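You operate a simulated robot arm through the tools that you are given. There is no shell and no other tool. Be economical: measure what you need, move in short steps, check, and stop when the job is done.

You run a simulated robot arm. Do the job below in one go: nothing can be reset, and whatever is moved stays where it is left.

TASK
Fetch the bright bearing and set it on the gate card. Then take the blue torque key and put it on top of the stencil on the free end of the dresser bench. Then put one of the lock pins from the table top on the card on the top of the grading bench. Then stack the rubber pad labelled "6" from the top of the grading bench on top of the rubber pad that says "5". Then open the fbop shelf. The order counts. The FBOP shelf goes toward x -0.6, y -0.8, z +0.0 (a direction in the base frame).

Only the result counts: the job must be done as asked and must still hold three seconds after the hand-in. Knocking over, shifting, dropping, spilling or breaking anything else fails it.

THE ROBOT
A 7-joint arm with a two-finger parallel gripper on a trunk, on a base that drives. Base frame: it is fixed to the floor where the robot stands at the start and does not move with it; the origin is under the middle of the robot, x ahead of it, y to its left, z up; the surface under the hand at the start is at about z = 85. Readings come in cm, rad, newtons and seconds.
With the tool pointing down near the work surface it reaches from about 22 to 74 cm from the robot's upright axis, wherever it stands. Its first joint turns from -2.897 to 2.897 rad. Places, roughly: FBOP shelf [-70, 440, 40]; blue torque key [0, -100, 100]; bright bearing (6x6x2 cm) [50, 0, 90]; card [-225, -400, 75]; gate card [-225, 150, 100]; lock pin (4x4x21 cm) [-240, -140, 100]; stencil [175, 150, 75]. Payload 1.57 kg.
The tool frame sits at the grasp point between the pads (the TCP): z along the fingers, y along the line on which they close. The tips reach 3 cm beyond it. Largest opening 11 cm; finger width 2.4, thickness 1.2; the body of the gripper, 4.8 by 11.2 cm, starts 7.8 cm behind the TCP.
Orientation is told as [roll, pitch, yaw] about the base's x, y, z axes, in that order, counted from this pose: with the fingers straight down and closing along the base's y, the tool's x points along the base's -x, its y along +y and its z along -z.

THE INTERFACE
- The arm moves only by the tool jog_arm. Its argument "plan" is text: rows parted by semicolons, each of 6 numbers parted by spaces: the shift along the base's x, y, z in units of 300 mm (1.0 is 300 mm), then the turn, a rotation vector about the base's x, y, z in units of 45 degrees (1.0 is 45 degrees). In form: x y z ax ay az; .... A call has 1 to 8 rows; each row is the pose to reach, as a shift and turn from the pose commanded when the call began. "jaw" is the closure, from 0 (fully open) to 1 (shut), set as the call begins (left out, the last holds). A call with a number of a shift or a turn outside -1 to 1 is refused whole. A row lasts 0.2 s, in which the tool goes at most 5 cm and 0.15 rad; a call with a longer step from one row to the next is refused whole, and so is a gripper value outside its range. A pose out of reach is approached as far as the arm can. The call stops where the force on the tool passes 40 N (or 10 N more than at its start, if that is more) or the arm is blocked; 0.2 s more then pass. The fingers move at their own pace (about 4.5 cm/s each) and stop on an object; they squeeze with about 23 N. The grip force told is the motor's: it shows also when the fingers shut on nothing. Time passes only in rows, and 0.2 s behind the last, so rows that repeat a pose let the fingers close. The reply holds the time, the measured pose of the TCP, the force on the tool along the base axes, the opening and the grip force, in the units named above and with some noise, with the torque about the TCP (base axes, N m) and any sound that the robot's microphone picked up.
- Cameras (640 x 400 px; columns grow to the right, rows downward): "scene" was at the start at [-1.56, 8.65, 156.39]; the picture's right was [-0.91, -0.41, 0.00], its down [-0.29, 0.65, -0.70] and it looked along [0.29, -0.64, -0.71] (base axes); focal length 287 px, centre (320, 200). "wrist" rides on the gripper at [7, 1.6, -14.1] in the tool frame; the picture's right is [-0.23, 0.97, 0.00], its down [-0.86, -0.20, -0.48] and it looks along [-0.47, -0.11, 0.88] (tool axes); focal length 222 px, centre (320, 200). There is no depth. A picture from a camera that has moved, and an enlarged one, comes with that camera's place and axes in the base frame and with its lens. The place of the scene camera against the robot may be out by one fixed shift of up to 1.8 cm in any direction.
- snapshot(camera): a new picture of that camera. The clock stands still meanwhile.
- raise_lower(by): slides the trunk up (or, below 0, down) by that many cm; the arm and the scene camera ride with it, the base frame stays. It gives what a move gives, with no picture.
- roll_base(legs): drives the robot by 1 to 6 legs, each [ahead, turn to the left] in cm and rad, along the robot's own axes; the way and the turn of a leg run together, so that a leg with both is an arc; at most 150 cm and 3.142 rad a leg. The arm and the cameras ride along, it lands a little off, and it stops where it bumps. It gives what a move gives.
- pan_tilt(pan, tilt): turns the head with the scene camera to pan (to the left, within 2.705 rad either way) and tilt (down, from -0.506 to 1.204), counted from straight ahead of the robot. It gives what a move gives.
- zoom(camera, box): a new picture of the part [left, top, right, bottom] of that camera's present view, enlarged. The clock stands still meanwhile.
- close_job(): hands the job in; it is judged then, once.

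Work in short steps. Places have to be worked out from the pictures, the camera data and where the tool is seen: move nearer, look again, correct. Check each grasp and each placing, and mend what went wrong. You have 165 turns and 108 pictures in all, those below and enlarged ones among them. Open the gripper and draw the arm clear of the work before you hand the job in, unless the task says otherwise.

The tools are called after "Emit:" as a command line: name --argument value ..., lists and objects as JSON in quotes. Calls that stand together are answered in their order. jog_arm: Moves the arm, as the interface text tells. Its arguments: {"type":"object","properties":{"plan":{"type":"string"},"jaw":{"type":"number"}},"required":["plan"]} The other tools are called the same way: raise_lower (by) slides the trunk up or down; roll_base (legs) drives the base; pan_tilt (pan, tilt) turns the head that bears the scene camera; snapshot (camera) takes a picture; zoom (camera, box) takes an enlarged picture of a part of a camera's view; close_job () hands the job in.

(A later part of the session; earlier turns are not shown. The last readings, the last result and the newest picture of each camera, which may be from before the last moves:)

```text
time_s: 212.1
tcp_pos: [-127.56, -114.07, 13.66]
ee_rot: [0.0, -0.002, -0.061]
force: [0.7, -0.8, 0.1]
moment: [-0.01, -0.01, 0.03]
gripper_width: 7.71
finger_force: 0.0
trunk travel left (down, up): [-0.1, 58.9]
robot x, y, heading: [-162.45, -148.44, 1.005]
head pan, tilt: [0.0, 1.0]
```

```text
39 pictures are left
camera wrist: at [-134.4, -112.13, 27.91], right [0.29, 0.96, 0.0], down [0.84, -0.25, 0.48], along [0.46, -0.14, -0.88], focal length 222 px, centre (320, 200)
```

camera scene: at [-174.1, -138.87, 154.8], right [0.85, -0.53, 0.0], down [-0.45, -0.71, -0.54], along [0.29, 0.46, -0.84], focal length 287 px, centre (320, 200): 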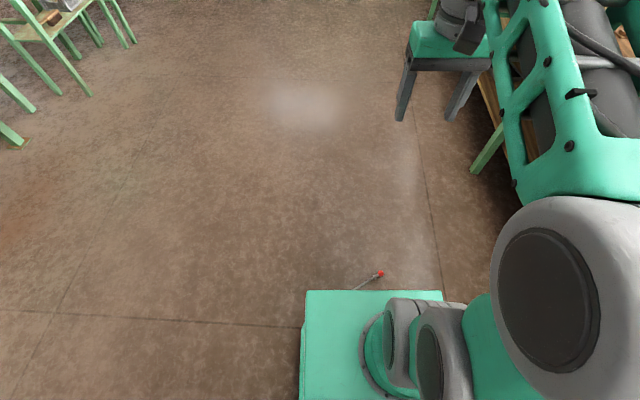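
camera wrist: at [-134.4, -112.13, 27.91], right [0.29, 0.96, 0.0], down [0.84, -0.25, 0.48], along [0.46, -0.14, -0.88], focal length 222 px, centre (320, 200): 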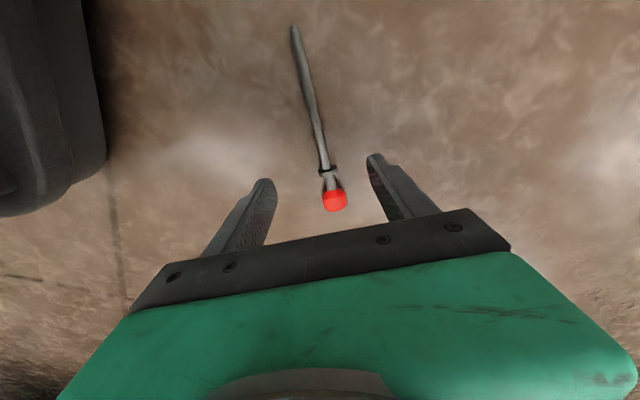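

Alignment holds. I go down to TCP z = 3.4 at the floor.

Emit:
jog_arm --plan "0 0 -0.1 0 0 0; 0 0 -0.2 0 0 0; 0 0 -0.28 0 0 0; 0 0 -0.315 0 0 0; 0 0 -0.34 0 0 0; 0 0 -0.34 0 0 0"

Emit:
jog_arm --plan "0 0 0 0 0 0; 0 0 0 0 0 0; 0 0 0 0 0 0; 0 0 0 0 0 0; 0 0 0 0 0 0; 0 0 0 0 0 0" --jaw 1

Emit:
snapshot --camera "wrist"

```text
time_s: 213.5
tcp_pos: [-127.5, -114.16, 3.44]
ee_rot: [-0.002, -0.002, -0.061]
force: [0.2, -0.1, -0.3]
moment: [0.03, -0.02, 0.0]
gripper_width: 7.7
finger_force: 0.0
trunk travel left (down, up): [-0.1, 58.9]
robot x, y, heading: [-162.7, -148.57, 1.007]
head pan, tilt: [0.0, 1.0]
```

```text
time_s: 214.9
tcp_pos: [-127.39, -114.24, 3.64]
ee_rot: [0.0, -0.003, -0.062]
force: [-0.1, 0.2, 0.5]
moment: [0.03, -0.05, 0.03]
gripper_width: 1.01
finger_force: 22.7
trunk travel left (down, up): [-0.1, 58.9]
robot x, y, heading: [-162.33, -148.63, 1.003]
head pan, tilt: [0.0, 1.0]
```

```text
38 pictures are left
camera wrist: at [-134.34, -112.26, 17.74], right [0.29, 0.96, 0.0], down [0.84, -0.25, 0.48], along [0.46, -0.14, -0.88], focal length 222 px, centre (320, 200)
```

wrist: 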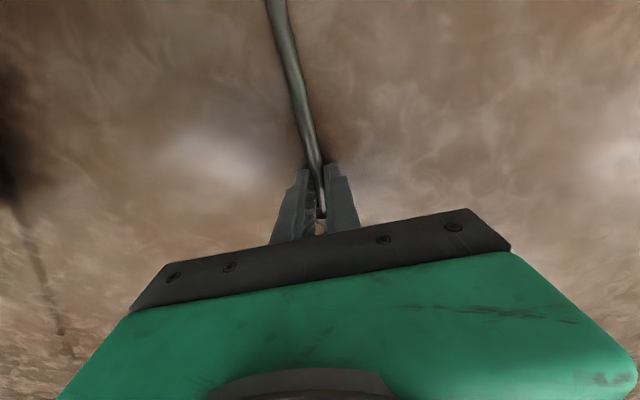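

The rod is gripped (1.0 cm wide). I lift with the arm and trunk and verify before any driving.

Emit:
jog_arm --plan "0 0 0.1 0 0 0; 0 0 0.25 0 0 0; 0 0 0.4 0 0 0; 0 0 0.55 0 0 0; 0 0 0.7 0 0 0; 0 0 0.85 0 0 0; 0 0 1.0 0 0 0"

Emit:
jog_arm --plan "0 0 0.15 0 0 0; 0 0 0.3 0 0 0; 0 0 0.45 0 0 0; 0 0 0.6 0 0 0; 0 0 0.75 0 0 0; 0 0 0.9 0 0 0; 0 0 1.0 0 0 0"

Emit:
raise_lower --by 55

Emit:
snapshot --camera "scene"

```text
time_s: 216.5
tcp_pos: [-127.6, -114.24, 33.56]
ee_rot: [-0.003, -0.002, -0.061]
force: [-0.2, -0.6, -0.6]
moment: [-0.03, 0.03, 0.01]
gripper_width: 1.01
finger_force: 22.6
trunk travel left (down, up): [-0.1, 58.9]
robot x, y, heading: [-162.97, -148.18, 1.005]
head pan, tilt: [0.0, 1.0]
```

```text
time_s: 218.1
tcp_pos: [-127.33, -114.05, 63.68]
ee_rot: [-0.002, 0.0, -0.062]
force: [-1.1, 0.3, -1.5]
moment: [0.0, 0.04, -0.01]
gripper_width: 1.0
finger_force: 22.7
trunk travel left (down, up): [-0.1, 58.9]
robot x, y, heading: [-162.69, -148.27, 1.009]
head pan, tilt: [0.0, 1.0]
```

```text
refused: 55 is not a number from -40 to 40
```

```text
37 pictures are left
camera scene: at [-174.08, -138.86, 105.39], right [0.84, -0.53, 0.0], down [-0.45, -0.71, -0.54], along [0.29, 0.46, -0.84], focal length 287 px, centre (320, 200)
```

scene: 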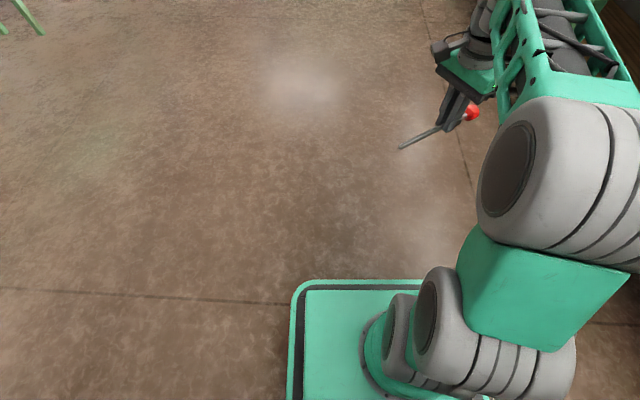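

The pin is firmly held, rod level. I raise the trunk back to its first height and retract the arm a little.

Emit:
raise_lower --by 40

Emit:
raise_lower --by 9.4

Emit:
jog_arm --plan "-0.07 -0.07 0.1 0 0 0; -0.14 -0.14 0.2 0 0 0; -0.21 -0.21 0.3 0 0 0; -0.27 -0.27 0.3 0 0 0; -0.27 -0.27 0.3 0 0 0"

```text
time_s: 222.0
tcp_pos: [-127.22, -114.08, 103.71]
ee_rot: [-0.003, -0.003, -0.061]
force: [0.7, -0.3, -1.7]
moment: [-0.01, 0.04, 0.01]
gripper_width: 1.01
finger_force: 23.0
trunk travel left (down, up): [-40.1, 18.9]
robot x, y, heading: [-162.92, -148.3, 1.01]
head pan, tilt: [0.0, 1.0]
```

```text
time_s: 223.2
tcp_pos: [-127.44, -114.06, 113.14]
ee_rot: [0.0, 0.001, -0.061]
force: [0.5, -0.8, -0.9]
moment: [0.05, 0.0, -0.01]
gripper_width: 1.02
finger_force: 23.1
trunk travel left (down, up): [-49.5, 9.5]
robot x, y, heading: [-162.64, -148.61, 1.009]
head pan, tilt: [0.0, 1.0]
```

```text
time_s: 224.4
tcp_pos: [-135.46, -122.32, 122.03]
ee_rot: [-0.002, 0.0, -0.061]
force: [0.8, 0.0, -1.1]
moment: [0.04, 0.0, -0.01]
gripper_width: 0.99
finger_force: 23.3
trunk travel left (down, up): [-49.5, 9.5]
robot x, y, heading: [-162.79, -148.55, 1.009]
head pan, tilt: [0.0, 1.0]
```

Now I drive back along the corridor to the grading bench, stopping at about (-273, -364) and facing it.

Emit:
roll_base --legs '[[0, -3.02], [110, 0], [0, -0.06], [120, 0], [0, 1.43]]'

Emit:
pan_tilt --pan 0.2 --tilt 0.7

Emit:
snapshot --camera "scene"

```text
time_s: 246.8
tcp_pos: [-238.78, -383.81, 122.06]
ee_rot: [0.0, -0.001, -1.69]
force: [-0.6, -0.1, -0.7]
moment: [0.04, 0.01, 0.02]
gripper_width: 1.0
finger_force: 22.6
trunk travel left (down, up): [-49.5, 9.5]
robot x, y, heading: [-263.39, -355.03, -0.623]
head pan, tilt: [0.0, 1.0]
```

```text
time_s: 247.6
tcp_pos: [-238.76, -383.82, 122.0]
ee_rot: [-0.001, 0.0, -1.69]
force: [0.1, -0.2, -1.6]
moment: [0.04, -0.02, -0.02]
gripper_width: 1.0
finger_force: 23.3
trunk travel left (down, up): [-49.5, 9.5]
robot x, y, heading: [-263.65, -355.37, -0.622]
head pan, tilt: [0.201, 0.7]
```

```text
36 pictures are left
camera scene: at [-250.55, -341.96, 157.13], right [-0.41, -0.91, 0.0], down [-0.59, 0.26, -0.76], along [0.7, -0.31, -0.64], focal length 287 px, centre (320, 200)
```

scene: 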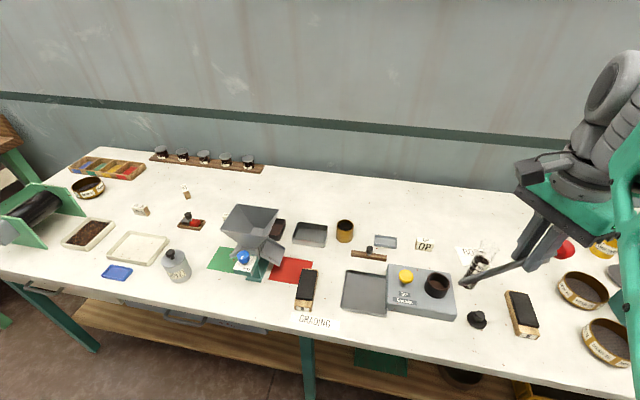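

The pin is still held. I zoom in on the labels and cards on the bench.

Emit:
zoom --camera "scene" --box '[280, 200, 560, 375]'

Emit:
zoom --camera "scene" --box '[60, 140, 320, 300]'

```text
2.29 times, centred on (420, 288) of scene
camera zoom: at [-250.55, -341.96, 157.13], right [-0.41, -0.91, 0.0], down [-0.59, 0.26, -0.76], along [0.7, -0.31, -0.64], focal length 657 px, centre (91, 0)
```

zoom: 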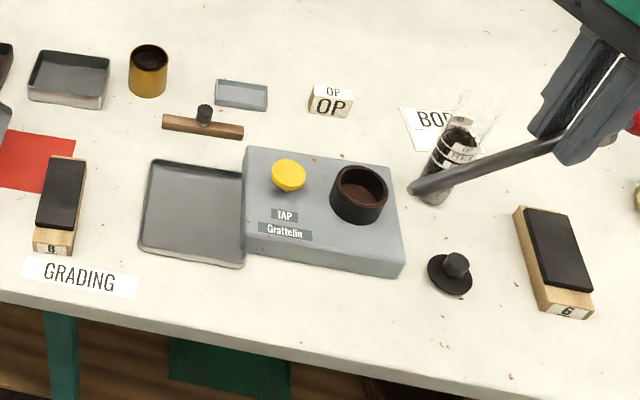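

```text
2.46 times, centred on (190, 220) of scene
camera zoom: at [-250.55, -341.96, 157.13], right [-0.41, -0.91, 0.0], down [-0.59, 0.26, -0.76], along [0.7, -0.31, -0.64], focal length 707 px, centre (640, 151)
```

zoom: 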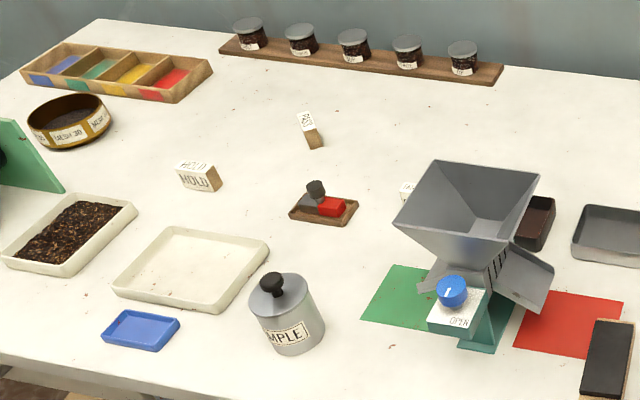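

The card is the "BOP" one, near (-218, -409.5), with a glass cylinder 10 cm in front of it. I want the ball end on the card with the tail to the right, so I turn the hand by about +2.62 rad while high.

Emit:
jog_arm --plan "0 0 0 0 0 0.18; 0 0 0 0 0 0.36; 0 0 0 0 0 0.54; 0 0 0 0 0 0.72; 0 0 0 0 0 0.9; 0 0 0 0 0 1.0"

Emit:
jog_arm --plan "0 0 0 0 0 0.18; 0 0 0 0 0 0.36; 0 0 0 0 0 0.54; 0 0 0 0 0 0.72; 0 0 0 0 0 0.9; 0 0 0 0 0 1.0"

Emit:
jog_arm --plan "0 0 0 0 0 0.18; 0 0 0 0 0 0.36; 0 0 0 0 0 0.54; 0 0 0 0 0 0.72; 0 0 0 0 0 0.9; 0 0 0 0 0 1.0"

Emit:
jog_arm --plan "0.09 -0.11 0 0 0 0.18; 0.18 -0.22 0 0 0 0.34; 0.26 -0.34 0 0 0 0.34; 0.26 -0.34 0 0 0 0.34"

Emit:
snapshot --camera "scene"

Emit:
snapshot --camera "wrist"

```text
time_s: 249.0
tcp_pos: [-238.9, -383.78, 121.99]
ee_rot: [-0.002, -0.002, -0.902]
force: [-0.8, 0.8, -1.6]
moment: [0.01, -0.01, -0.01]
gripper_width: 1.0
finger_force: 22.6
trunk travel left (down, up): [-49.5, 9.5]
robot x, y, heading: [-263.37, -354.85, -0.621]
head pan, tilt: [0.201, 0.7]
```

```text
time_s: 250.4
tcp_pos: [-238.77, -383.78, 121.98]
ee_rot: [0.001, 0.0, -0.116]
force: [0.3, -0.4, -0.9]
moment: [-0.03, 0.04, -0.02]
gripper_width: 1.0
finger_force: 23.3
trunk travel left (down, up): [-49.5, 9.5]
robot x, y, heading: [-263.26, -355.22, -0.62]
head pan, tilt: [0.201, 0.7]
```

```text
time_s: 251.8
tcp_pos: [-238.89, -383.85, 121.85]
ee_rot: [-0.001, -0.003, 0.669]
force: [-0.9, 0.7, -1.9]
moment: [-0.02, 0.02, -0.02]
gripper_width: 1.02
finger_force: 22.7
trunk travel left (down, up): [-49.5, 9.5]
robot x, y, heading: [-263.58, -354.97, -0.625]
head pan, tilt: [0.201, 0.7]
```

```text
time_s: 252.8
tcp_pos: [-230.92, -394.09, 122.04]
ee_rot: [-0.001, -0.001, 0.934]
force: [0.7, -0.1, -0.6]
moment: [0.02, 0.02, 0.01]
gripper_width: 1.02
finger_force: 23.1
trunk travel left (down, up): [-49.5, 9.5]
robot x, y, heading: [-263.38, -355.19, -0.621]
head pan, tilt: [0.201, 0.7]
```

```text
33 pictures are left
camera scene: at [-250.54, -341.98, 157.14], right [-0.41, -0.91, 0.0], down [-0.59, 0.26, -0.76], along [0.7, -0.31, -0.64], focal length 287 px, centre (320, 200)
```

scene: 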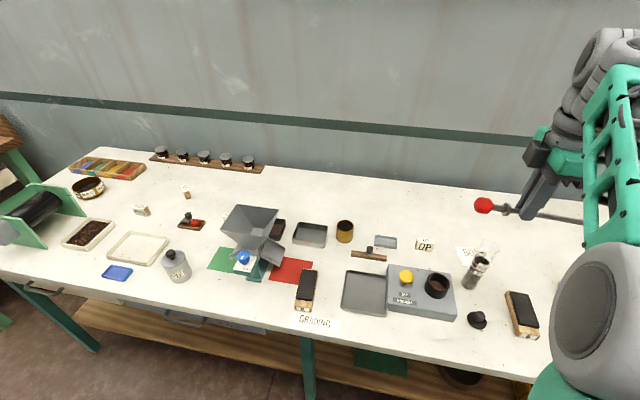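

```text
32 pictures are left
camera wrist: at [-236.36, -398.97, 136.28], right [-0.65, 0.76, 0.0], down [0.67, 0.57, 0.48], along [0.37, 0.31, -0.88], focal length 222 px, centre (320, 200)
```

wrist: 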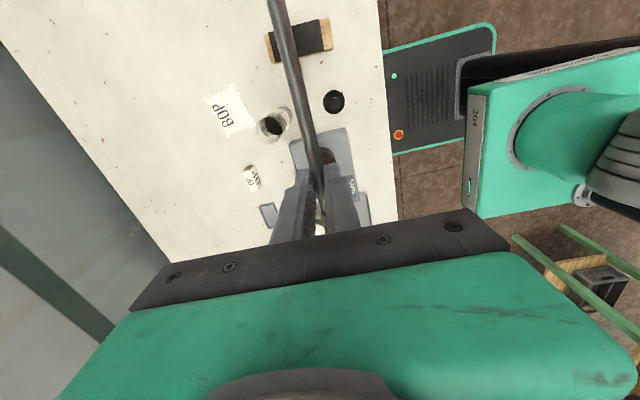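

The card is about 9 × 9 cm, centred near (-218.7, -409.9). I want the pin along its diagonal, ball toward the near-left corner and tail toward the wall. For better reach I retract a little and shift the base about 32 cm to the right.

Emit:
jog_arm --plan "-0.1 0.12 0 0 0 0; -0.2 0.24 0 0 0 0; -0.3 0.36 0 0 0 0; -0.3 0.36 0 0 0 0"

Emit:
roll_base --legs '[[0, -1.59], [32, 0], [0, 1.59], [4, 0]]'

Emit:
pan_tilt --pan 0.1 --tilt 0.7

Emit:
snapshot --camera "scene"

```text
time_s: 253.8
tcp_pos: [-240.1, -383.24, 122.03]
ee_rot: [-0.002, -0.001, 0.933]
force: [-0.5, 0.0, -0.7]
moment: [0.01, 0.02, 0.02]
gripper_width: 1.05
finger_force: 22.8
trunk travel left (down, up): [-49.5, 9.5]
robot x, y, heading: [-264.04, -354.63, -0.622]
head pan, tilt: [0.201, 0.7]
```

```text
time_s: 264.1
tcp_pos: [-255.3, -411.51, 121.88]
ee_rot: [0.0, -0.001, 0.953]
force: [-0.3, -0.7, -1.4]
moment: [-0.04, 0.03, -0.03]
gripper_width: 1.02
finger_force: 23.3
trunk travel left (down, up): [-49.5, 9.5]
robot x, y, heading: [-279.06, -383.64, -0.6]
head pan, tilt: [0.201, 0.7]
```

```text
time_s: 264.8
tcp_pos: [-255.2, -411.47, 122.05]
ee_rot: [-0.001, 0.0, 0.953]
force: [0.0, 0.3, -0.6]
moment: [-0.04, 0.01, 0.04]
gripper_width: 1.0
finger_force: 23.2
trunk travel left (down, up): [-49.5, 9.5]
robot x, y, heading: [-278.98, -383.5, -0.611]
head pan, tilt: [0.099, 0.7]
```

```text
31 pictures are left
camera scene: at [-266.89, -371.06, 157.13], right [-0.48, -0.88, 0.0], down [-0.56, 0.31, -0.76], along [0.67, -0.37, -0.64], focal length 287 px, centre (320, 200)
```

scene: 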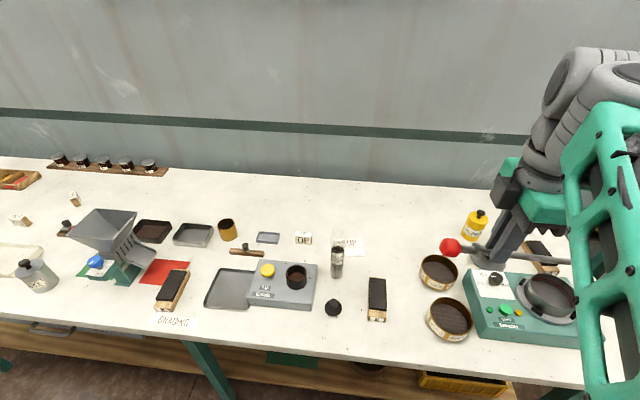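

Right of the card is free. I turn the hand to yaw of about 1.7 while moving toward the card, staying high.

Emit:
jog_arm --plan "0.15 0 0 0 0 0.16; 0.3 0 0 0 0 0.32; 0.45 0 0 0 0 0.48; 0.6 0 0 0 0 0.64; 0.75 0 0 0 0 0.8; 0.9 -0.03 0 0 0 0.95; 0.9 -0.03 0 0 0 0.95"

Emit:
jog_arm --plan "0.12 -0.02 0 0 0 0; 0.24 -0.03 0 0 0 0; 0.335 -0.03 0 0 0 0; 0.335 -0.03 -0.12 0 0 0; 0.335 -0.03 -0.24 0 0 0"

Emit:
snapshot --camera "wrist"

Emit:
zoom --camera "scene" --box '[250, 150, 450, 300]'

```text
time_s: 266.4
tcp_pos: [-228.38, -412.18, 122.16]
ee_rot: [-0.001, -0.003, 1.701]
force: [-0.1, 0.7, -1.6]
moment: [-0.04, -0.02, -0.01]
gripper_width: 1.0
finger_force: 23.2
trunk travel left (down, up): [-49.5, 9.5]
robot x, y, heading: [-278.9, -383.65, -0.606]
head pan, tilt: [0.099, 0.7]
```

```text
time_s: 267.6
tcp_pos: [-218.29, -413.36, 114.8]
ee_rot: [0.002, -0.001, 1.697]
force: [0.1, 0.2, -1.4]
moment: [-0.03, 0.0, -0.03]
gripper_width: 1.04
finger_force: 22.8
out of reach, approached as far as the arm can: row 2, 3, 4
trunk travel left (down, up): [-49.5, 9.5]
robot x, y, heading: [-279.22, -383.83, -0.607]
head pan, tilt: [0.099, 0.7]
```

```text
30 pictures are left
camera wrist: at [-218.92, -420.6, 128.97], right [-0.99, 0.1, 0.0], down [0.09, 0.87, 0.48], along [0.05, 0.48, -0.88], focal length 222 px, centre (320, 200)
```

wrist: 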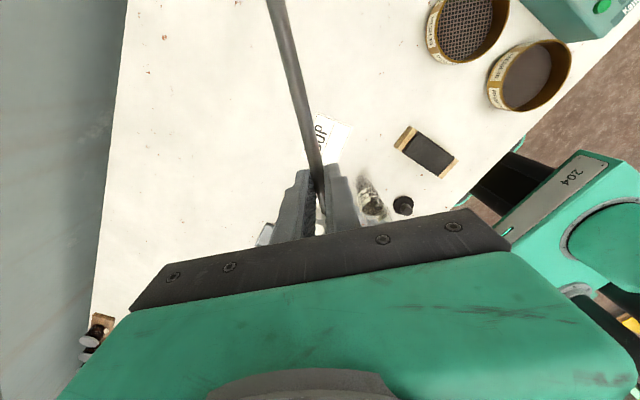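

```text
2.67 times, centred on (350, 225) of scene
camera zoom: at [-266.77, -371.11, 157.13], right [-0.48, -0.88, 0.0], down [-0.56, 0.31, -0.76], along [0.67, -0.37, -0.64], focal length 766 px, centre (240, 133)
```

zoom: 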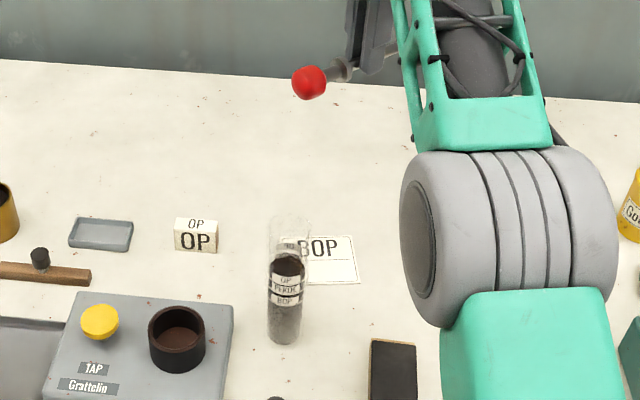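

The ball hangs over the card's near-left part and the reach is fine. I lower to z = 95 and check against the glass cylinder.

Emit:
jog_arm --plan "0 0 -0.15 0 0 0; 0 0 -0.3 0 0 0; 0 0 -0.45 0 0 0; 0 0 -0.6 0 0 0; 0 0 -0.66 0 0 0; 0 0 -0.66 0 0 0"

Emit:
zoom --camera "scene" --box '[270, 180, 430, 300]'

Emit:
snapshot --camera "wrist"

```text
time_s: 269.0
tcp_pos: [-218.19, -413.11, 94.91]
ee_rot: [-0.002, 0.001, 1.702]
force: [0.1, -0.4, -1.8]
moment: [-0.02, -0.01, -0.01]
gripper_width: 1.0
finger_force: 22.9
trunk travel left (down, up): [-49.5, 9.5]
robot x, y, heading: [-279.23, -383.65, -0.606]
head pan, tilt: [0.099, 0.7]
```

```text
3.33 times, centred on (350, 240) of scene
camera zoom: at [-266.88, -371.06, 157.13], right [-0.48, -0.88, 0.0], down [-0.56, 0.31, -0.76], along [0.67, -0.37, -0.64], focal length 958 px, centre (220, 67)
```

zoom: 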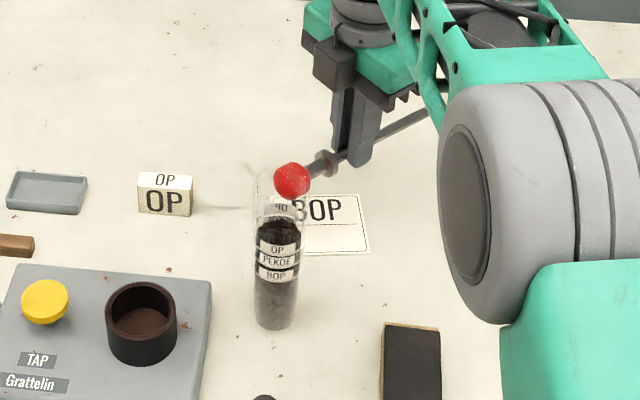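

```text
27 pictures are left
camera wrist: at [-218.91, -420.43, 109.15], right [-0.99, 0.1, 0.0], down [0.09, 0.87, 0.48], along [0.05, 0.48, -0.88], focal length 222 px, centre (320, 200)
```

wrist: 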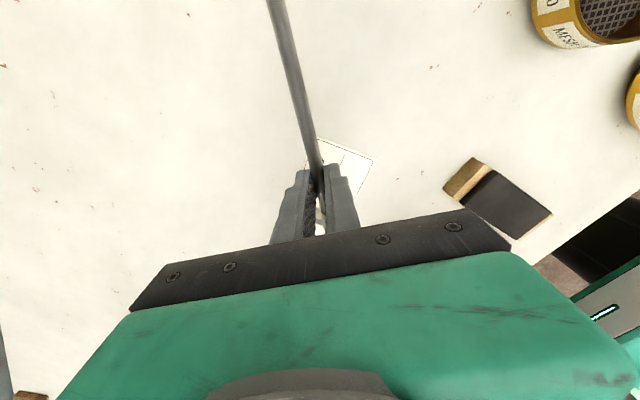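

The ball should land about 3 cm toward the card's near-left corner, well behind the cylinder. I lower the pin slowly to contact.

Emit:
jog_arm --plan "0 0 -0.05 0 0 0; 0 0 -0.1 0 0 0; 0 0 -0.15 0 0 0; 0 0 -0.18 0 0 0; 0 0 -0.195 0 0 0; 0 0 -0.205 0 0 0; 0 0 -0.205 0 0 0"

Emit:
zoom --camera "scene" --box '[270, 180, 430, 300]'

```text
time_s: 270.6
tcp_pos: [-218.26, -413.09, 88.82]
ee_rot: [0.002, -0.002, 1.7]
force: [0.7, -0.7, -1.5]
moment: [-0.06, -0.03, -0.01]
gripper_width: 1.02
finger_force: 23.2
trunk travel left (down, up): [-49.5, 9.5]
robot x, y, heading: [-278.81, -383.55, -0.606]
head pan, tilt: [0.099, 0.7]
```

```text
3.33 times, centred on (350, 240) of scene
camera zoom: at [-266.87, -371.06, 157.13], right [-0.48, -0.88, 0.0], down [-0.56, 0.31, -0.76], along [0.67, -0.37, -0.64], focal length 958 px, centre (220, 67)
```

zoom: 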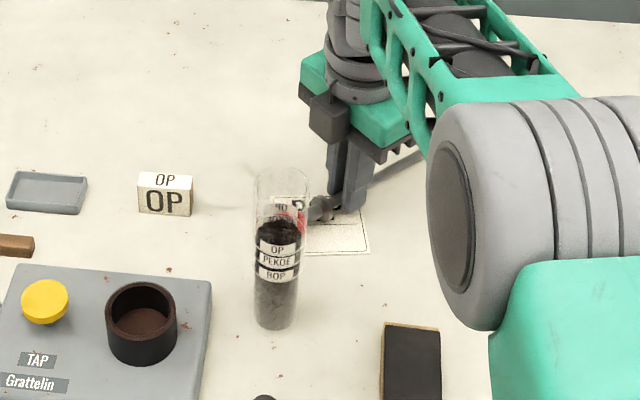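

Still free of contact. I shift about 0.9 cm so the pin lies more centrally on the card, then lower the last millimetres.

Emit:
jog_arm --plan "-0.03 0.004 0 0 0 0; -0.03 0.004 -0.007 0 0 0; -0.03 0.004 -0.014 0 0 0; -0.03 0.004 -0.021 0 0 0; -0.03 0.004 -0.021 0 0 0"

```text
time_s: 271.8
tcp_pos: [-219.09, -413.15, 88.42]
ee_rot: [-0.005, 0.001, 1.698]
force: [1.0, -1.3, 15.8]
moment: [-0.1, 0.0, 0.12]
gripper_width: 1.04
finger_force: 23.1
trunk travel left (down, up): [-49.5, 9.5]
robot x, y, heading: [-279.64, -383.53, -0.607]
head pan, tilt: [0.099, 0.7]
```

Contact. I ease up slightly and open the fingers a little, then lift.

Emit:
jog_arm --plan "0 0 0.006 0 0 0; 0 0 0.006 0 0 0"

Emit:
jog_arm --plan "0 0 0 0 0 0; 0 0 0 0 0 0; 0 0 0 0 0 0; 0 0 0 0 0 0" --jaw 0.6

Emit:
jog_arm --plan "0 0 0.1 0 0 0; 0 0 0.25 0 0 0; 0 0 0.4 0 0 0; 0 0 0.55 0 0 0; 0 0 0.7 0 0 0; 0 0 0.85 0 0 0; 0 0 1.0 0 0 0"

Emit:
snapshot --camera "wrist"

Emit:
zoom --camera "scene" --box '[270, 180, 430, 300]'

```text
time_s: 272.4
tcp_pos: [-219.08, -413.03, 88.37]
ee_rot: [-0.003, 0.0, 1.699]
force: [1.4, -2.2, 9.9]
moment: [-0.36, -0.08, 0.07]
gripper_width: 1.02
finger_force: 22.9
trunk travel left (down, up): [-49.5, 9.5]
robot x, y, heading: [-279.2, -383.53, -0.605]
head pan, tilt: [0.099, 0.7]
```

```text
time_s: 273.4
tcp_pos: [-219.07, -413.09, 88.35]
ee_rot: [0.001, -0.001, 1.701]
force: [0.4, 0.0, -0.2]
moment: [-0.01, 0.03, -0.01]
gripper_width: 4.41
finger_force: 0.0
trunk travel left (down, up): [-49.5, 9.5]
robot x, y, heading: [-279.11, -383.28, -0.602]
head pan, tilt: [0.099, 0.7]
```

```text
time_s: 275.0
tcp_pos: [-219.96, -412.65, 118.27]
ee_rot: [0.002, 0.0, 1.701]
force: [-1.0, 0.7, -0.4]
moment: [-0.04, -0.02, -0.01]
gripper_width: 4.38
finger_force: 0.2
out of reach, approached as far as the arm can: row 7
trunk travel left (down, up): [-49.5, 9.5]
robot x, y, heading: [-279.38, -383.47, -0.606]
head pan, tilt: [0.099, 0.7]
```

```text
25 pictures are left
camera wrist: at [-220.72, -419.91, 132.4], right [-0.99, 0.1, 0.0], down [0.09, 0.87, 0.48], along [0.05, 0.48, -0.88], focal length 222 px, centre (320, 200)
```

wrist: 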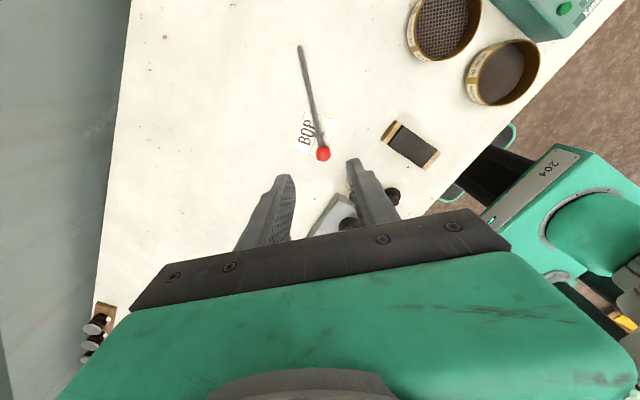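

```text
3.33 times, centred on (350, 240) of scene
camera zoom: at [-267.01, -371.0, 157.14], right [-0.48, -0.88, 0.0], down [-0.56, 0.31, -0.77], along [0.67, -0.37, -0.64], focal length 958 px, centre (220, 67)
```

zoom: 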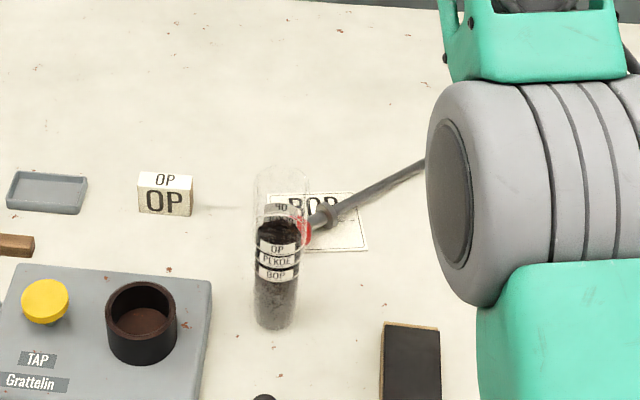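

The pin is lying there. I zoom in to see how it lies on the card.

Emit:
zoom --camera "wrist" --box '[250, 30, 410, 180]'

```text
2.67 times, centred on (330, 105) of wrist
camera zoom: at [-220.72, -419.91, 132.4], right [-0.99, 0.1, 0.0], down [0.09, 0.87, 0.48], along [0.05, 0.48, -0.88], focal length 592 px, centre (293, 453)
```

zoom: 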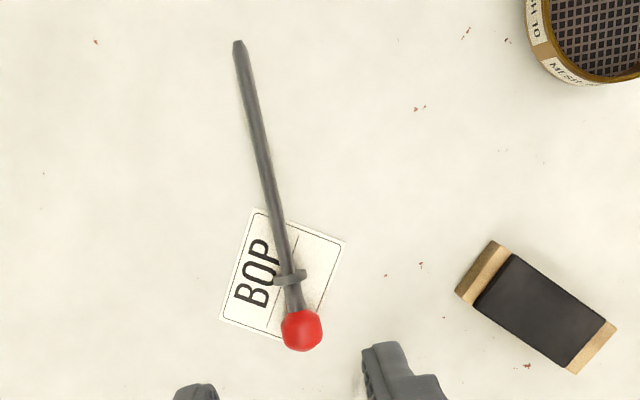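

The ball rests on the card and the pin's balance point is over it, but its geometric middle lies about 1.3 cm past the card's far edge. I will regrasp and slide it about 1.1 cm toward the ball end, with a slight turn along the diagonal.

Emit:
jog_arm --plan "0.03 -0.015 -0.15 0 0 0; 0.03 -0.015 -0.3 0 0 0; 0.03 -0.015 -0.45 0 0 0; 0.03 -0.015 -0.6 0 0 0; 0.03 -0.015 -0.75 0 0 0; 0.03 -0.015 -0.88 0 0 0; 0.03 -0.015 -0.98 0 0 0; 0.03 -0.015 -0.995 0 0 0"

Emit:
jog_arm --plan "0 0 0 0 0 0; 0 0 0 0 0 0; 0 0 0 0 0 0; 0 0 0 0 0 0; 0 0 0 0 0 0" --jaw 1

```text
time_s: 276.8
tcp_pos: [-219.07, -413.08, 88.36]
ee_rot: [-0.002, 0.001, 1.7]
force: [-0.3, 0.5, 1.8]
moment: [0.01, 0.02, 0.01]
gripper_width: 4.41
finger_force: 0.1
trunk travel left (down, up): [-49.5, 9.5]
robot x, y, heading: [-279.27, -383.53, -0.602]
head pan, tilt: [0.099, 0.7]
```

```text
time_s: 278.0
tcp_pos: [-219.17, -412.98, 88.32]
ee_rot: [-0.001, 0.0, 1.697]
force: [0.1, -0.5, 2.0]
moment: [-0.1, -0.04, -0.07]
gripper_width: 1.02
finger_force: 22.4
trunk travel left (down, up): [-49.5, 9.5]
robot x, y, heading: [-279.16, -383.43, -0.605]
head pan, tilt: [0.099, 0.7]
```

Gripped again. I lift 5 mm, shift and turn slightly, and set it down again.

Emit:
jog_arm --plan "0 0 0.02 0 0 0; 0.01 0.018 0.02 0 0 0.06; 0.02 0.037 0.02 0 0 0.12; 0.02 0.037 0.01 0 0 0.12; 0.02 0.037 0.002 0 0 0.12; 0.02 0.037 0.001 0 0 0.12"

Emit:
jog_arm --plan "0 0 0 0 0 0; 0 0 0 0 0 0; 0 0 0 0 0 0; 0 0 0 0 0 0" --jaw 0.6

Emit:
jog_arm --plan "0 0 0.1 0 0 0; 0 0 0.25 0 0 0; 0 0 0.4 0 0 0; 0 0 0.55 0 0 0; 0 0 0.7 0 0 0; 0 0 0.85 0 0 0; -0.02 0.01 1.0 0 0 0"

Emit:
zoom --camera "wrist" --box '[250, 30, 410, 180]'

```text
time_s: 279.4
tcp_pos: [-218.33, -412.13, 88.31]
ee_rot: [-0.001, -0.001, 1.794]
force: [-2.0, 0.0, 5.1]
moment: [-0.03, 0.01, 0.03]
gripper_width: 1.01
finger_force: 22.8
trunk travel left (down, up): [-49.5, 9.5]
robot x, y, heading: [-279.09, -383.71, -0.608]
head pan, tilt: [0.099, 0.7]
```

```text
time_s: 280.4
tcp_pos: [-218.43, -412.11, 88.28]
ee_rot: [-0.002, 0.0, 1.795]
force: [1.9, 0.1, 9.6]
moment: [0.01, -0.02, 0.01]
gripper_width: 4.15
finger_force: 0.1
trunk travel left (down, up): [-49.5, 9.5]
robot x, y, heading: [-279.44, -383.78, -0.604]
head pan, tilt: [0.099, 0.7]
```

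```text
time_s: 282.0
tcp_pos: [-219.36, -411.7, 117.41]
ee_rot: [0.003, -0.001, 1.794]
force: [0.4, 0.2, -0.2]
moment: [0.0, -0.04, 0.0]
gripper_width: 4.4
finger_force: 0.0
out of reach, approached as far as the arm can: row 7
trunk travel left (down, up): [-49.5, 9.5]
robot x, y, heading: [-279.21, -383.65, -0.603]
head pan, tilt: [0.099, 0.7]
```

```text
2.67 times, centred on (330, 105) of wrist
camera zoom: at [-219.47, -419.05, 131.69], right [-1.0, 0.01, 0.0], down [0.01, 0.88, 0.48], along [0.0, 0.48, -0.88], focal length 592 px, centre (293, 453)
```

zoom: 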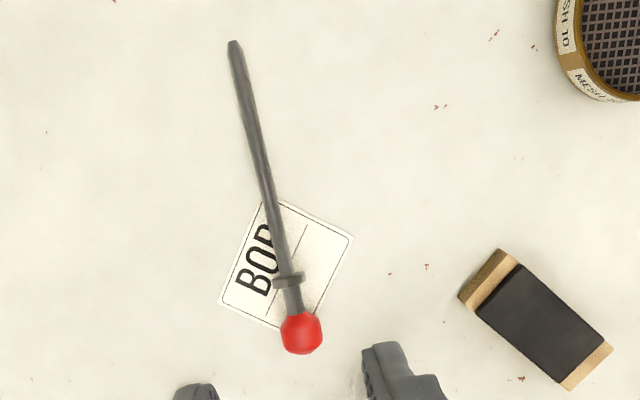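

The ball now rests inside the card with the pin's middle at its edge; I accept that. Next I identify the rubber pads by number.

Emit:
jog_arm --plan "-0.12 0.1 0.02 0 0 -0.1; -0.24 0.2 0.04 0 0 -0.25; -0.36 0.3 0.06 0 0 -0.4; -0.48 0.38 0.06 0 0 -0.55; -0.6 0.42 0.06 0 0 -0.7; -0.72 0.46 0.06 0 0 -0.85" --jaw 0.3

Emit:
zoom --camera "scene" --box '[140, 250, 400, 330]'

Emit:
zoom --camera "scene" --box '[400, 190, 640, 340]'

```text
time_s: 283.4
tcp_pos: [-241.03, -397.64, 119.39]
ee_rot: [0.003, -0.002, 1.125]
force: [-0.6, -0.9, 0.4]
moment: [0.01, 0.03, 0.02]
gripper_width: 7.68
finger_force: 0.1
trunk travel left (down, up): [-49.5, 9.5]
robot x, y, heading: [-279.0, -383.64, -0.604]
head pan, tilt: [0.099, 0.7]
```

```text
2.46 times, centred on (270, 290) of scene
camera zoom: at [-266.91, -371.05, 157.13], right [-0.48, -0.88, 0.0], down [-0.56, 0.31, -0.77], along [0.67, -0.37, -0.64], focal length 707 px, centre (443, -22)
```

zoom: 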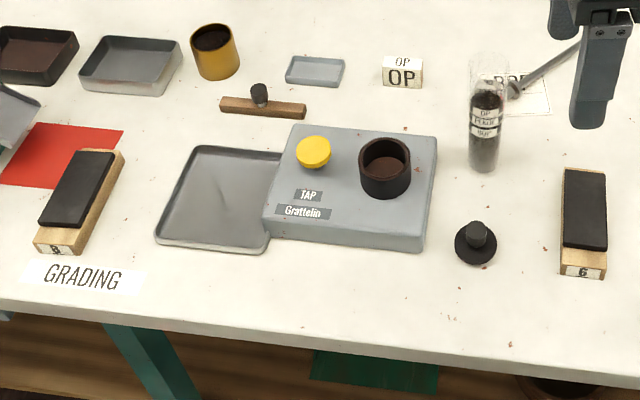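

```text
2.67 times, centred on (520, 265) of scene
camera zoom: at [-266.91, -371.05, 157.13], right [-0.48, -0.88, 0.0], down [-0.56, 0.31, -0.77], along [0.67, -0.37, -0.64], focal length 766 px, centre (-213, 27)
```

zoom: 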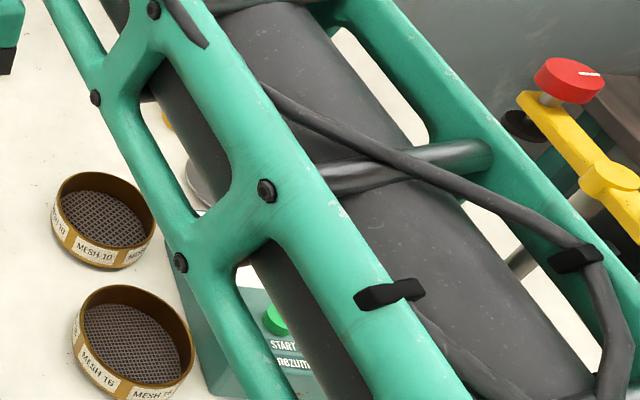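

The arm hides the third pad. I zoom in close on the left and middle pads' labels.

Emit:
zoom --camera "scene" --box '[145, 300, 185, 325]'

Emit:
zoom --camera "scene" --box '[360, 295, 400, 320]'

```text
16.00 times, centred on (165, 312) of scene
camera zoom: at [-266.91, -371.05, 157.13], right [-0.48, -0.88, 0.0], down [-0.56, 0.31, -0.77], along [0.67, -0.37, -0.64], focal length 4597 px, centre (2800, -1600)
```

zoom: 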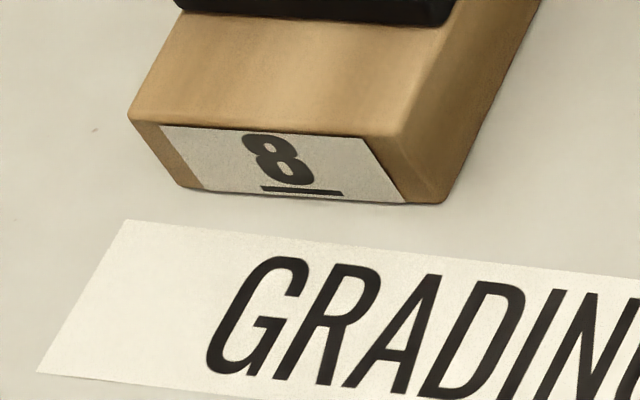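

```text
16.00 times, centred on (380, 308) of scene
camera zoom: at [-266.91, -371.05, 157.13], right [-0.48, -0.88, 0.0], down [-0.56, 0.31, -0.77], along [0.67, -0.37, -0.64], focal length 4597 px, centre (-640, -1520)
```

zoom: 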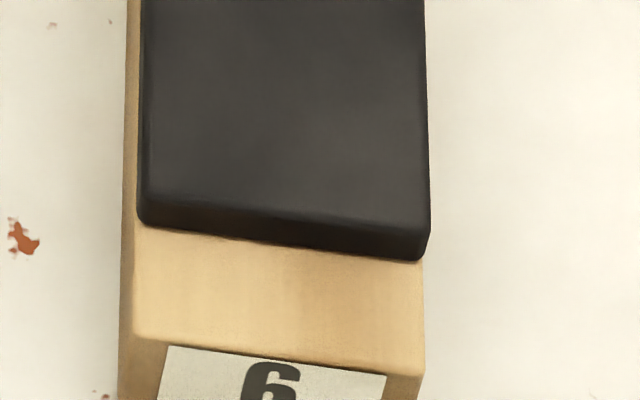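

The left pad reads 8 and the middle one 6, so 5 should be the third, farther right. Pad 6 is centred near (-237.8, -406.4) with its long axis along (-0.8, 0.6). I turn the hand back to yaw of about -0.62 and go over pad 6.

Emit:
jog_arm --plan "0 0 0 0 0 -0.18; 0 0 0 0 0 -0.36; 0 0 0 0 0 -0.54; 0 0 0 0 0 -0.72; 0 0 0 0 0 -0.9; 0 0 0 0 0 -1.0"

Emit:
jog_arm --plan "0 0 0 0 0 -0.18; 0 0 0 0 0 -0.36; 0 0 0 0 0 -0.54; 0 0 0 0 0 -0.72; 0 0 0 0 0 -0.9; 0 0 0 0 0 -1.0"

Emit:
jog_arm --plan "0.03 -0.08 -0.1 0 0 -0.12; 0.07 -0.18 -0.2 0 0 -0.22; 0.107 -0.292 -0.25 0 0 -0.22; 0.107 -0.292 -0.36 0 0 -0.22; 0.107 -0.292 -0.36 0 0 -0.22"

Emit:
snapshot --camera "wrist"

```text
time_s: 284.8
tcp_pos: [-240.9, -397.7, 119.28]
ee_rot: [0.0, 0.0, 0.339]
force: [0.1, -0.8, 0.1]
moment: [0.01, 0.01, -0.01]
gripper_width: 7.69
finger_force: 0.0
trunk travel left (down, up): [-49.5, 9.5]
robot x, y, heading: [-279.18, -383.78, -0.603]
head pan, tilt: [0.099, 0.7]
```

```text
time_s: 286.2
tcp_pos: [-240.9, -397.84, 119.2]
ee_rot: [0.001, -0.001, -0.444]
force: [-0.2, 0.4, 0.7]
moment: [0.03, 0.01, 0.0]
gripper_width: 7.67
finger_force: 0.0
trunk travel left (down, up): [-49.5, 9.5]
robot x, y, heading: [-278.94, -383.57, -0.599]
head pan, tilt: [0.099, 0.7]
```

```text
time_s: 287.4
tcp_pos: [-237.86, -406.56, 108.39]
ee_rot: [0.0, -0.002, -0.618]
force: [0.1, 0.1, 0.6]
moment: [-0.01, 0.02, 0.01]
gripper_width: 7.71
finger_force: 0.1
trunk travel left (down, up): [-49.5, 9.5]
robot x, y, heading: [-278.98, -383.49, -0.607]
head pan, tilt: [0.099, 0.7]
```

```text
17 pictures are left
camera wrist: at [-242.48, -401.33, 122.64], right [0.75, 0.66, 0.0], down [0.58, -0.66, 0.48], along [0.32, -0.36, -0.88], focal length 222 px, centre (320, 200)
```

wrist: 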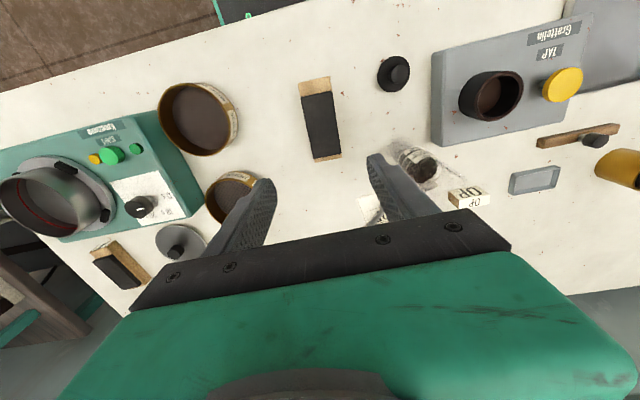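

Pad 5 is visible at the left, centred near (-251, -456) and parallel to pad 6. Pad 6 is centred at (-238.0, -406.0). I descend around it and close.

Emit:
jog_arm --plan "-0.005 0.02 -0.12 0 0 -0.025; -0.005 0.02 -0.27 0 0 -0.025; -0.005 0.02 -0.42 0 0 -0.025; -0.005 0.02 -0.54 0 0 -0.025; -0.005 0.02 -0.62 0 0 -0.025; -0.005 0.02 -0.635 0 0 -0.025; -0.005 0.02 -0.635 0 0 -0.025"

Emit:
jog_arm --plan "0 0 0 0 0 0; 0 0 0 0 0 0; 0 0 0 0 0 0; 0 0 0 0 0 0; 0 0 0 0 0 0" --jaw 1

Emit:
jog_arm --plan "0 0 0.03 0 0 0; 0 0 0.1 0 0 0; 0 0 0.25 0 0 0; 0 0 0.4 0 0 0; 0 0 0.55 0 0 0; 0 0 0.7 0 0 0; 0 0 0.85 0 0 0; 0 0 1.0 0 0 0"

Emit:
snapshot --camera "wrist"

```text
time_s: 289.0
tcp_pos: [-238.02, -405.89, 89.3]
ee_rot: [0.0, -0.002, -0.637]
force: [-0.3, 0.6, -0.3]
moment: [0.01, -0.02, -0.02]
gripper_width: 7.69
finger_force: 0.0
trunk travel left (down, up): [-49.5, 9.5]
robot x, y, heading: [-279.28, -383.8, -0.605]
head pan, tilt: [0.099, 0.7]
```

```text
time_s: 290.2
tcp_pos: [-238.1, -405.87, 89.39]
ee_rot: [0.002, -0.001, -0.637]
force: [-0.1, 0.5, 0.0]
moment: [0.05, -0.06, -0.01]
gripper_width: 4.57
finger_force: 23.1
trunk travel left (down, up): [-49.5, 9.5]
robot x, y, heading: [-279.54, -383.42, -0.602]
head pan, tilt: [0.099, 0.7]
```

```text
time_s: 292.0
tcp_pos: [-237.96, -405.81, 119.44]
ee_rot: [-0.001, 0.0, -0.638]
force: [-0.1, -0.1, -1.2]
moment: [0.01, 0.01, -0.04]
gripper_width: 4.57
finger_force: 22.7
trunk travel left (down, up): [-49.5, 9.5]
robot x, y, heading: [-279.24, -383.61, -0.605]
head pan, tilt: [0.099, 0.7]
```

```text
16 pictures are left
camera wrist: at [-242.49, -400.56, 133.67], right [0.76, 0.65, 0.0], down [0.57, -0.67, 0.48], along [0.31, -0.36, -0.88], focal length 222 px, centre (320, 200)
```

wrist: 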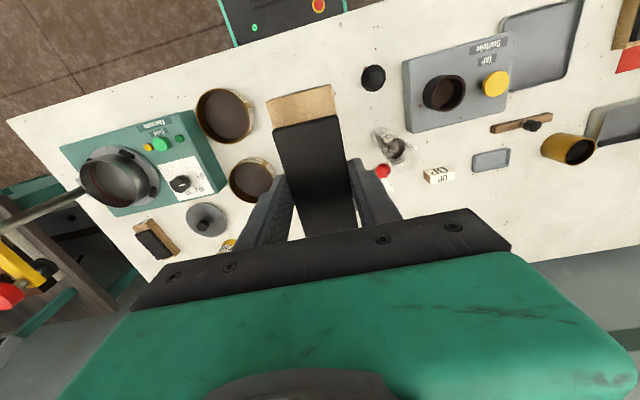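

Pad 6 is held level. I retract slightly and shift the base about 30 cm to the right to reach pad 5.

Emit:
jog_arm --plan "-0.1 0.06 0.05 0 0 0; -0.2 0.12 0.1 0 0 0; -0.28 0.18 0.1 0 0 0; -0.28 0.18 0.1 0 0 0"

Emit:
roll_base --legs '[[0, -1.59], [31, 0], [0, 1.59]]'

Emit:
pan_tilt --pan 0.0 --tilt 0.75

Emit:
snapshot --camera "scene"

```text
time_s: 293.0
tcp_pos: [-246.23, -400.56, 122.14]
ee_rot: [-0.001, -0.001, -0.636]
force: [-0.6, 0.4, -1.2]
moment: [-0.02, 0.01, 0.0]
gripper_width: 4.58
finger_force: 22.7
trunk travel left (down, up): [-49.5, 9.5]
robot x, y, heading: [-279.36, -383.35, -0.601]
head pan, tilt: [0.099, 0.7]
```

```text
time_s: 302.9
tcp_pos: [-263.97, -424.59, 122.41]
ee_rot: [0.0, -0.002, -0.605]
force: [-0.4, -0.3, -1.7]
moment: [-0.04, 0.01, -0.03]
gripper_width: 4.58
finger_force: 23.1
trunk travel left (down, up): [-49.5, 9.5]
robot x, y, heading: [-297.37, -409.02, -0.573]
head pan, tilt: [0.099, 0.7]
```

```text
time_s: 303.6
tcp_pos: [-263.95, -424.65, 122.38]
ee_rot: [0.001, 0.0, -0.606]
force: [0.5, -0.6, -1.0]
moment: [0.0, -0.01, -0.01]
gripper_width: 4.56
finger_force: 23.1
trunk travel left (down, up): [-49.5, 9.5]
robot x, y, heading: [-297.42, -408.54, -0.573]
head pan, tilt: [0.0, 0.75]
```

```text
15 pictures are left
camera scene: at [-286.1, -396.38, 156.71], right [-0.54, -0.84, 0.0], down [-0.57, 0.37, -0.73], along [0.62, -0.4, -0.68], focal length 287 px, centre (320, 200)
```

scene: 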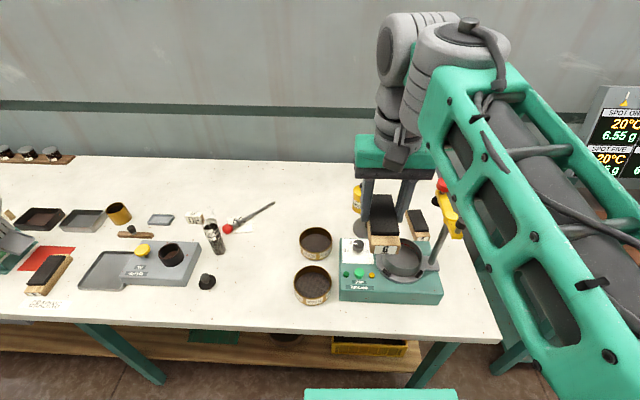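

Pad 5 should be the block at (418, 224), behind the grinder. I zoom to read its label and see its surroundings.

Emit:
zoom --camera "scene" --box '[370, 185, 470, 250]'

```text
6.15 times, centred on (420, 218) of scene
camera zoom: at [-286.1, -396.38, 156.71], right [-0.54, -0.84, 0.0], down [-0.57, 0.37, -0.73], along [0.62, -0.4, -0.68], focal length 1768 px, centre (-295, 92)
```

zoom: 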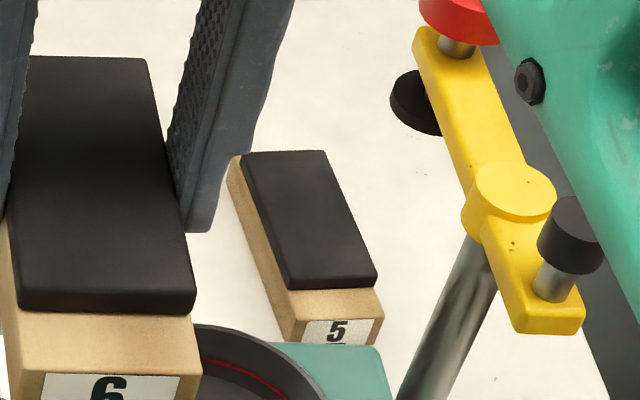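

The label reads 5. A yellow crank with a red knob, at about (-259, -450.5) and z = 112, stands close by on the robot side, so I must come in from above and keep the wrist camera clear of it. I raise the trunk for reach and move high over pad 5 with a small yaw offset.

Emit:
raise_lower --by 9.4

Emit:
jog_arm --plan "0.08 -0.12 0 0 0 -0.07; 0.16 -0.24 0 0 0 -0.14; 0.24 -0.36 0 0 0 -0.21; 0.32 -0.48 0 0 0 -0.28; 0.38 -0.6 0 0 0 -0.34; 0.42 -0.74 0 0 0 -0.34; 0.45 -0.87 0 0 0 -0.34; 0.46 -0.98 0 0 0 -0.34"

Emit:
jog_arm --plan "0.01 -0.12 0 0 0 0; 0.015 -0.13 -0.12 0 0 0; 0.015 -0.13 -0.24 0 0 0; 0.015 -0.13 -0.36 0 0 0; 0.015 -0.13 -0.36 0 0 0"

Emit:
snapshot --camera "scene"

```text
time_s: 304.8
tcp_pos: [-263.87, -424.58, 131.7]
ee_rot: [-0.001, 0.0, -0.606]
force: [-0.4, 0.8, -1.4]
moment: [-0.01, 0.02, 0.01]
gripper_width: 4.59
finger_force: 23.0
trunk travel left (down, up): [-58.9, 0.1]
robot x, y, heading: [-297.86, -408.67, -0.57]
head pan, tilt: [0.0, 0.75]
```

```text
time_s: 306.6
tcp_pos: [-250.76, -451.8, 131.45]
ee_rot: [-0.001, -0.004, -0.879]
force: [5.9, -8.3, -17.6]
moment: [0.48, 0.31, 0.04]
gripper_width: 4.55
finger_force: 23.0
out of reach, approached as far as the arm can: row 8
trunk travel left (down, up): [-58.9, 0.1]
robot x, y, heading: [-297.47, -408.68, -0.573]
head pan, tilt: [0.0, 0.75]
stopped in row 8: the force on the tool passed its limit at 55 N (the readings are from after the stop); the commanded pose is now the measured one
```

```text
time_s: 307.1
tcp_pos: [-251.43, -454.11, 130.19]
ee_rot: [0.0, -0.009, -0.889]
force: [6.8, -6.9, -12.7]
moment: [0.41, 0.49, -0.08]
gripper_width: 4.56
finger_force: 23.1
out of reach, approached as far as the arm can: row 1, 2
trunk travel left (down, up): [-58.9, 0.1]
robot x, y, heading: [-297.83, -408.79, -0.569]
head pan, tilt: [0.0, 0.75]
stopped in row 2: the force on the tool passed its limit at 45 N (the readings are from after the stop); the commanded pose is now the measured one
```

```text
13 pictures are left
camera scene: at [-286.06, -396.42, 166.11], right [-0.54, -0.84, 0.0], down [-0.57, 0.37, -0.73], along [0.61, -0.4, -0.68], focal length 287 px, centre (320, 200)
```

scene: 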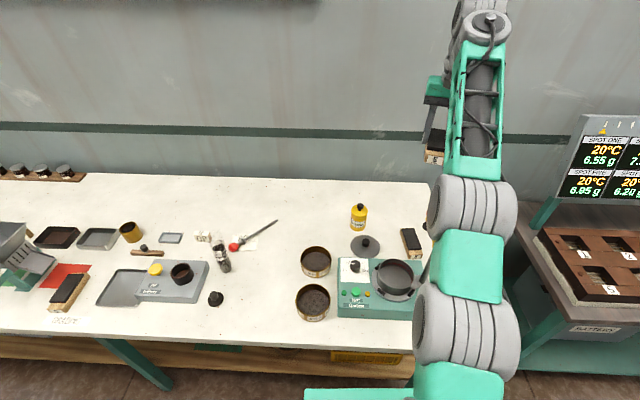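

The force reading suggests the arm is at its limits at this height; nothing is near the tool. I back off a little, lower to z = 122, where reach is better, and read the force.

Emit:
jog_arm --plan "-0.06 0.08 0 0 0 0; -0.12 0.16 0 0 0 0; -0.12 0.16 -0.1 0 0 0; -0.12 0.16 -0.2 0 0 0; -0.12 0.16 -0.25 0 0 0; -0.12 0.16 -0.25 0 0 0"

```text
time_s: 308.5
tcp_pos: [-254.98, -449.22, 122.53]
ee_rot: [0.0, -0.007, -0.888]
force: [0.0, 1.5, -1.4]
moment: [-0.01, 0.0, -0.01]
gripper_width: 4.57
finger_force: 22.8
trunk travel left (down, up): [-58.9, 0.1]
robot x, y, heading: [-297.49, -408.93, -0.574]
head pan, tilt: [0.0, 0.75]
```

Forces are normal again. I extend to the pad-5 position at z = 121.

Emit:
jog_arm --plan "0.045 -0.07 -0.02 0 0.009 0; 0.09 -0.145 -0.04 0 0.009 0; 0.135 -0.22 -0.05 0 0.009 0; 0.177 -0.29 -0.05 0 0.009 0; 0.177 -0.29 -0.05 0 0.009 0"

```text
time_s: 309.7
tcp_pos: [-249.58, -457.99, 121.07]
ee_rot: [-0.005, -0.001, -0.887]
force: [-0.2, 0.0, -1.1]
moment: [0.0, 0.03, 0.01]
gripper_width: 4.56
finger_force: 22.9
trunk travel left (down, up): [-58.9, 0.1]
robot x, y, heading: [-297.78, -408.9, -0.566]
head pan, tilt: [0.0, 0.75]
```

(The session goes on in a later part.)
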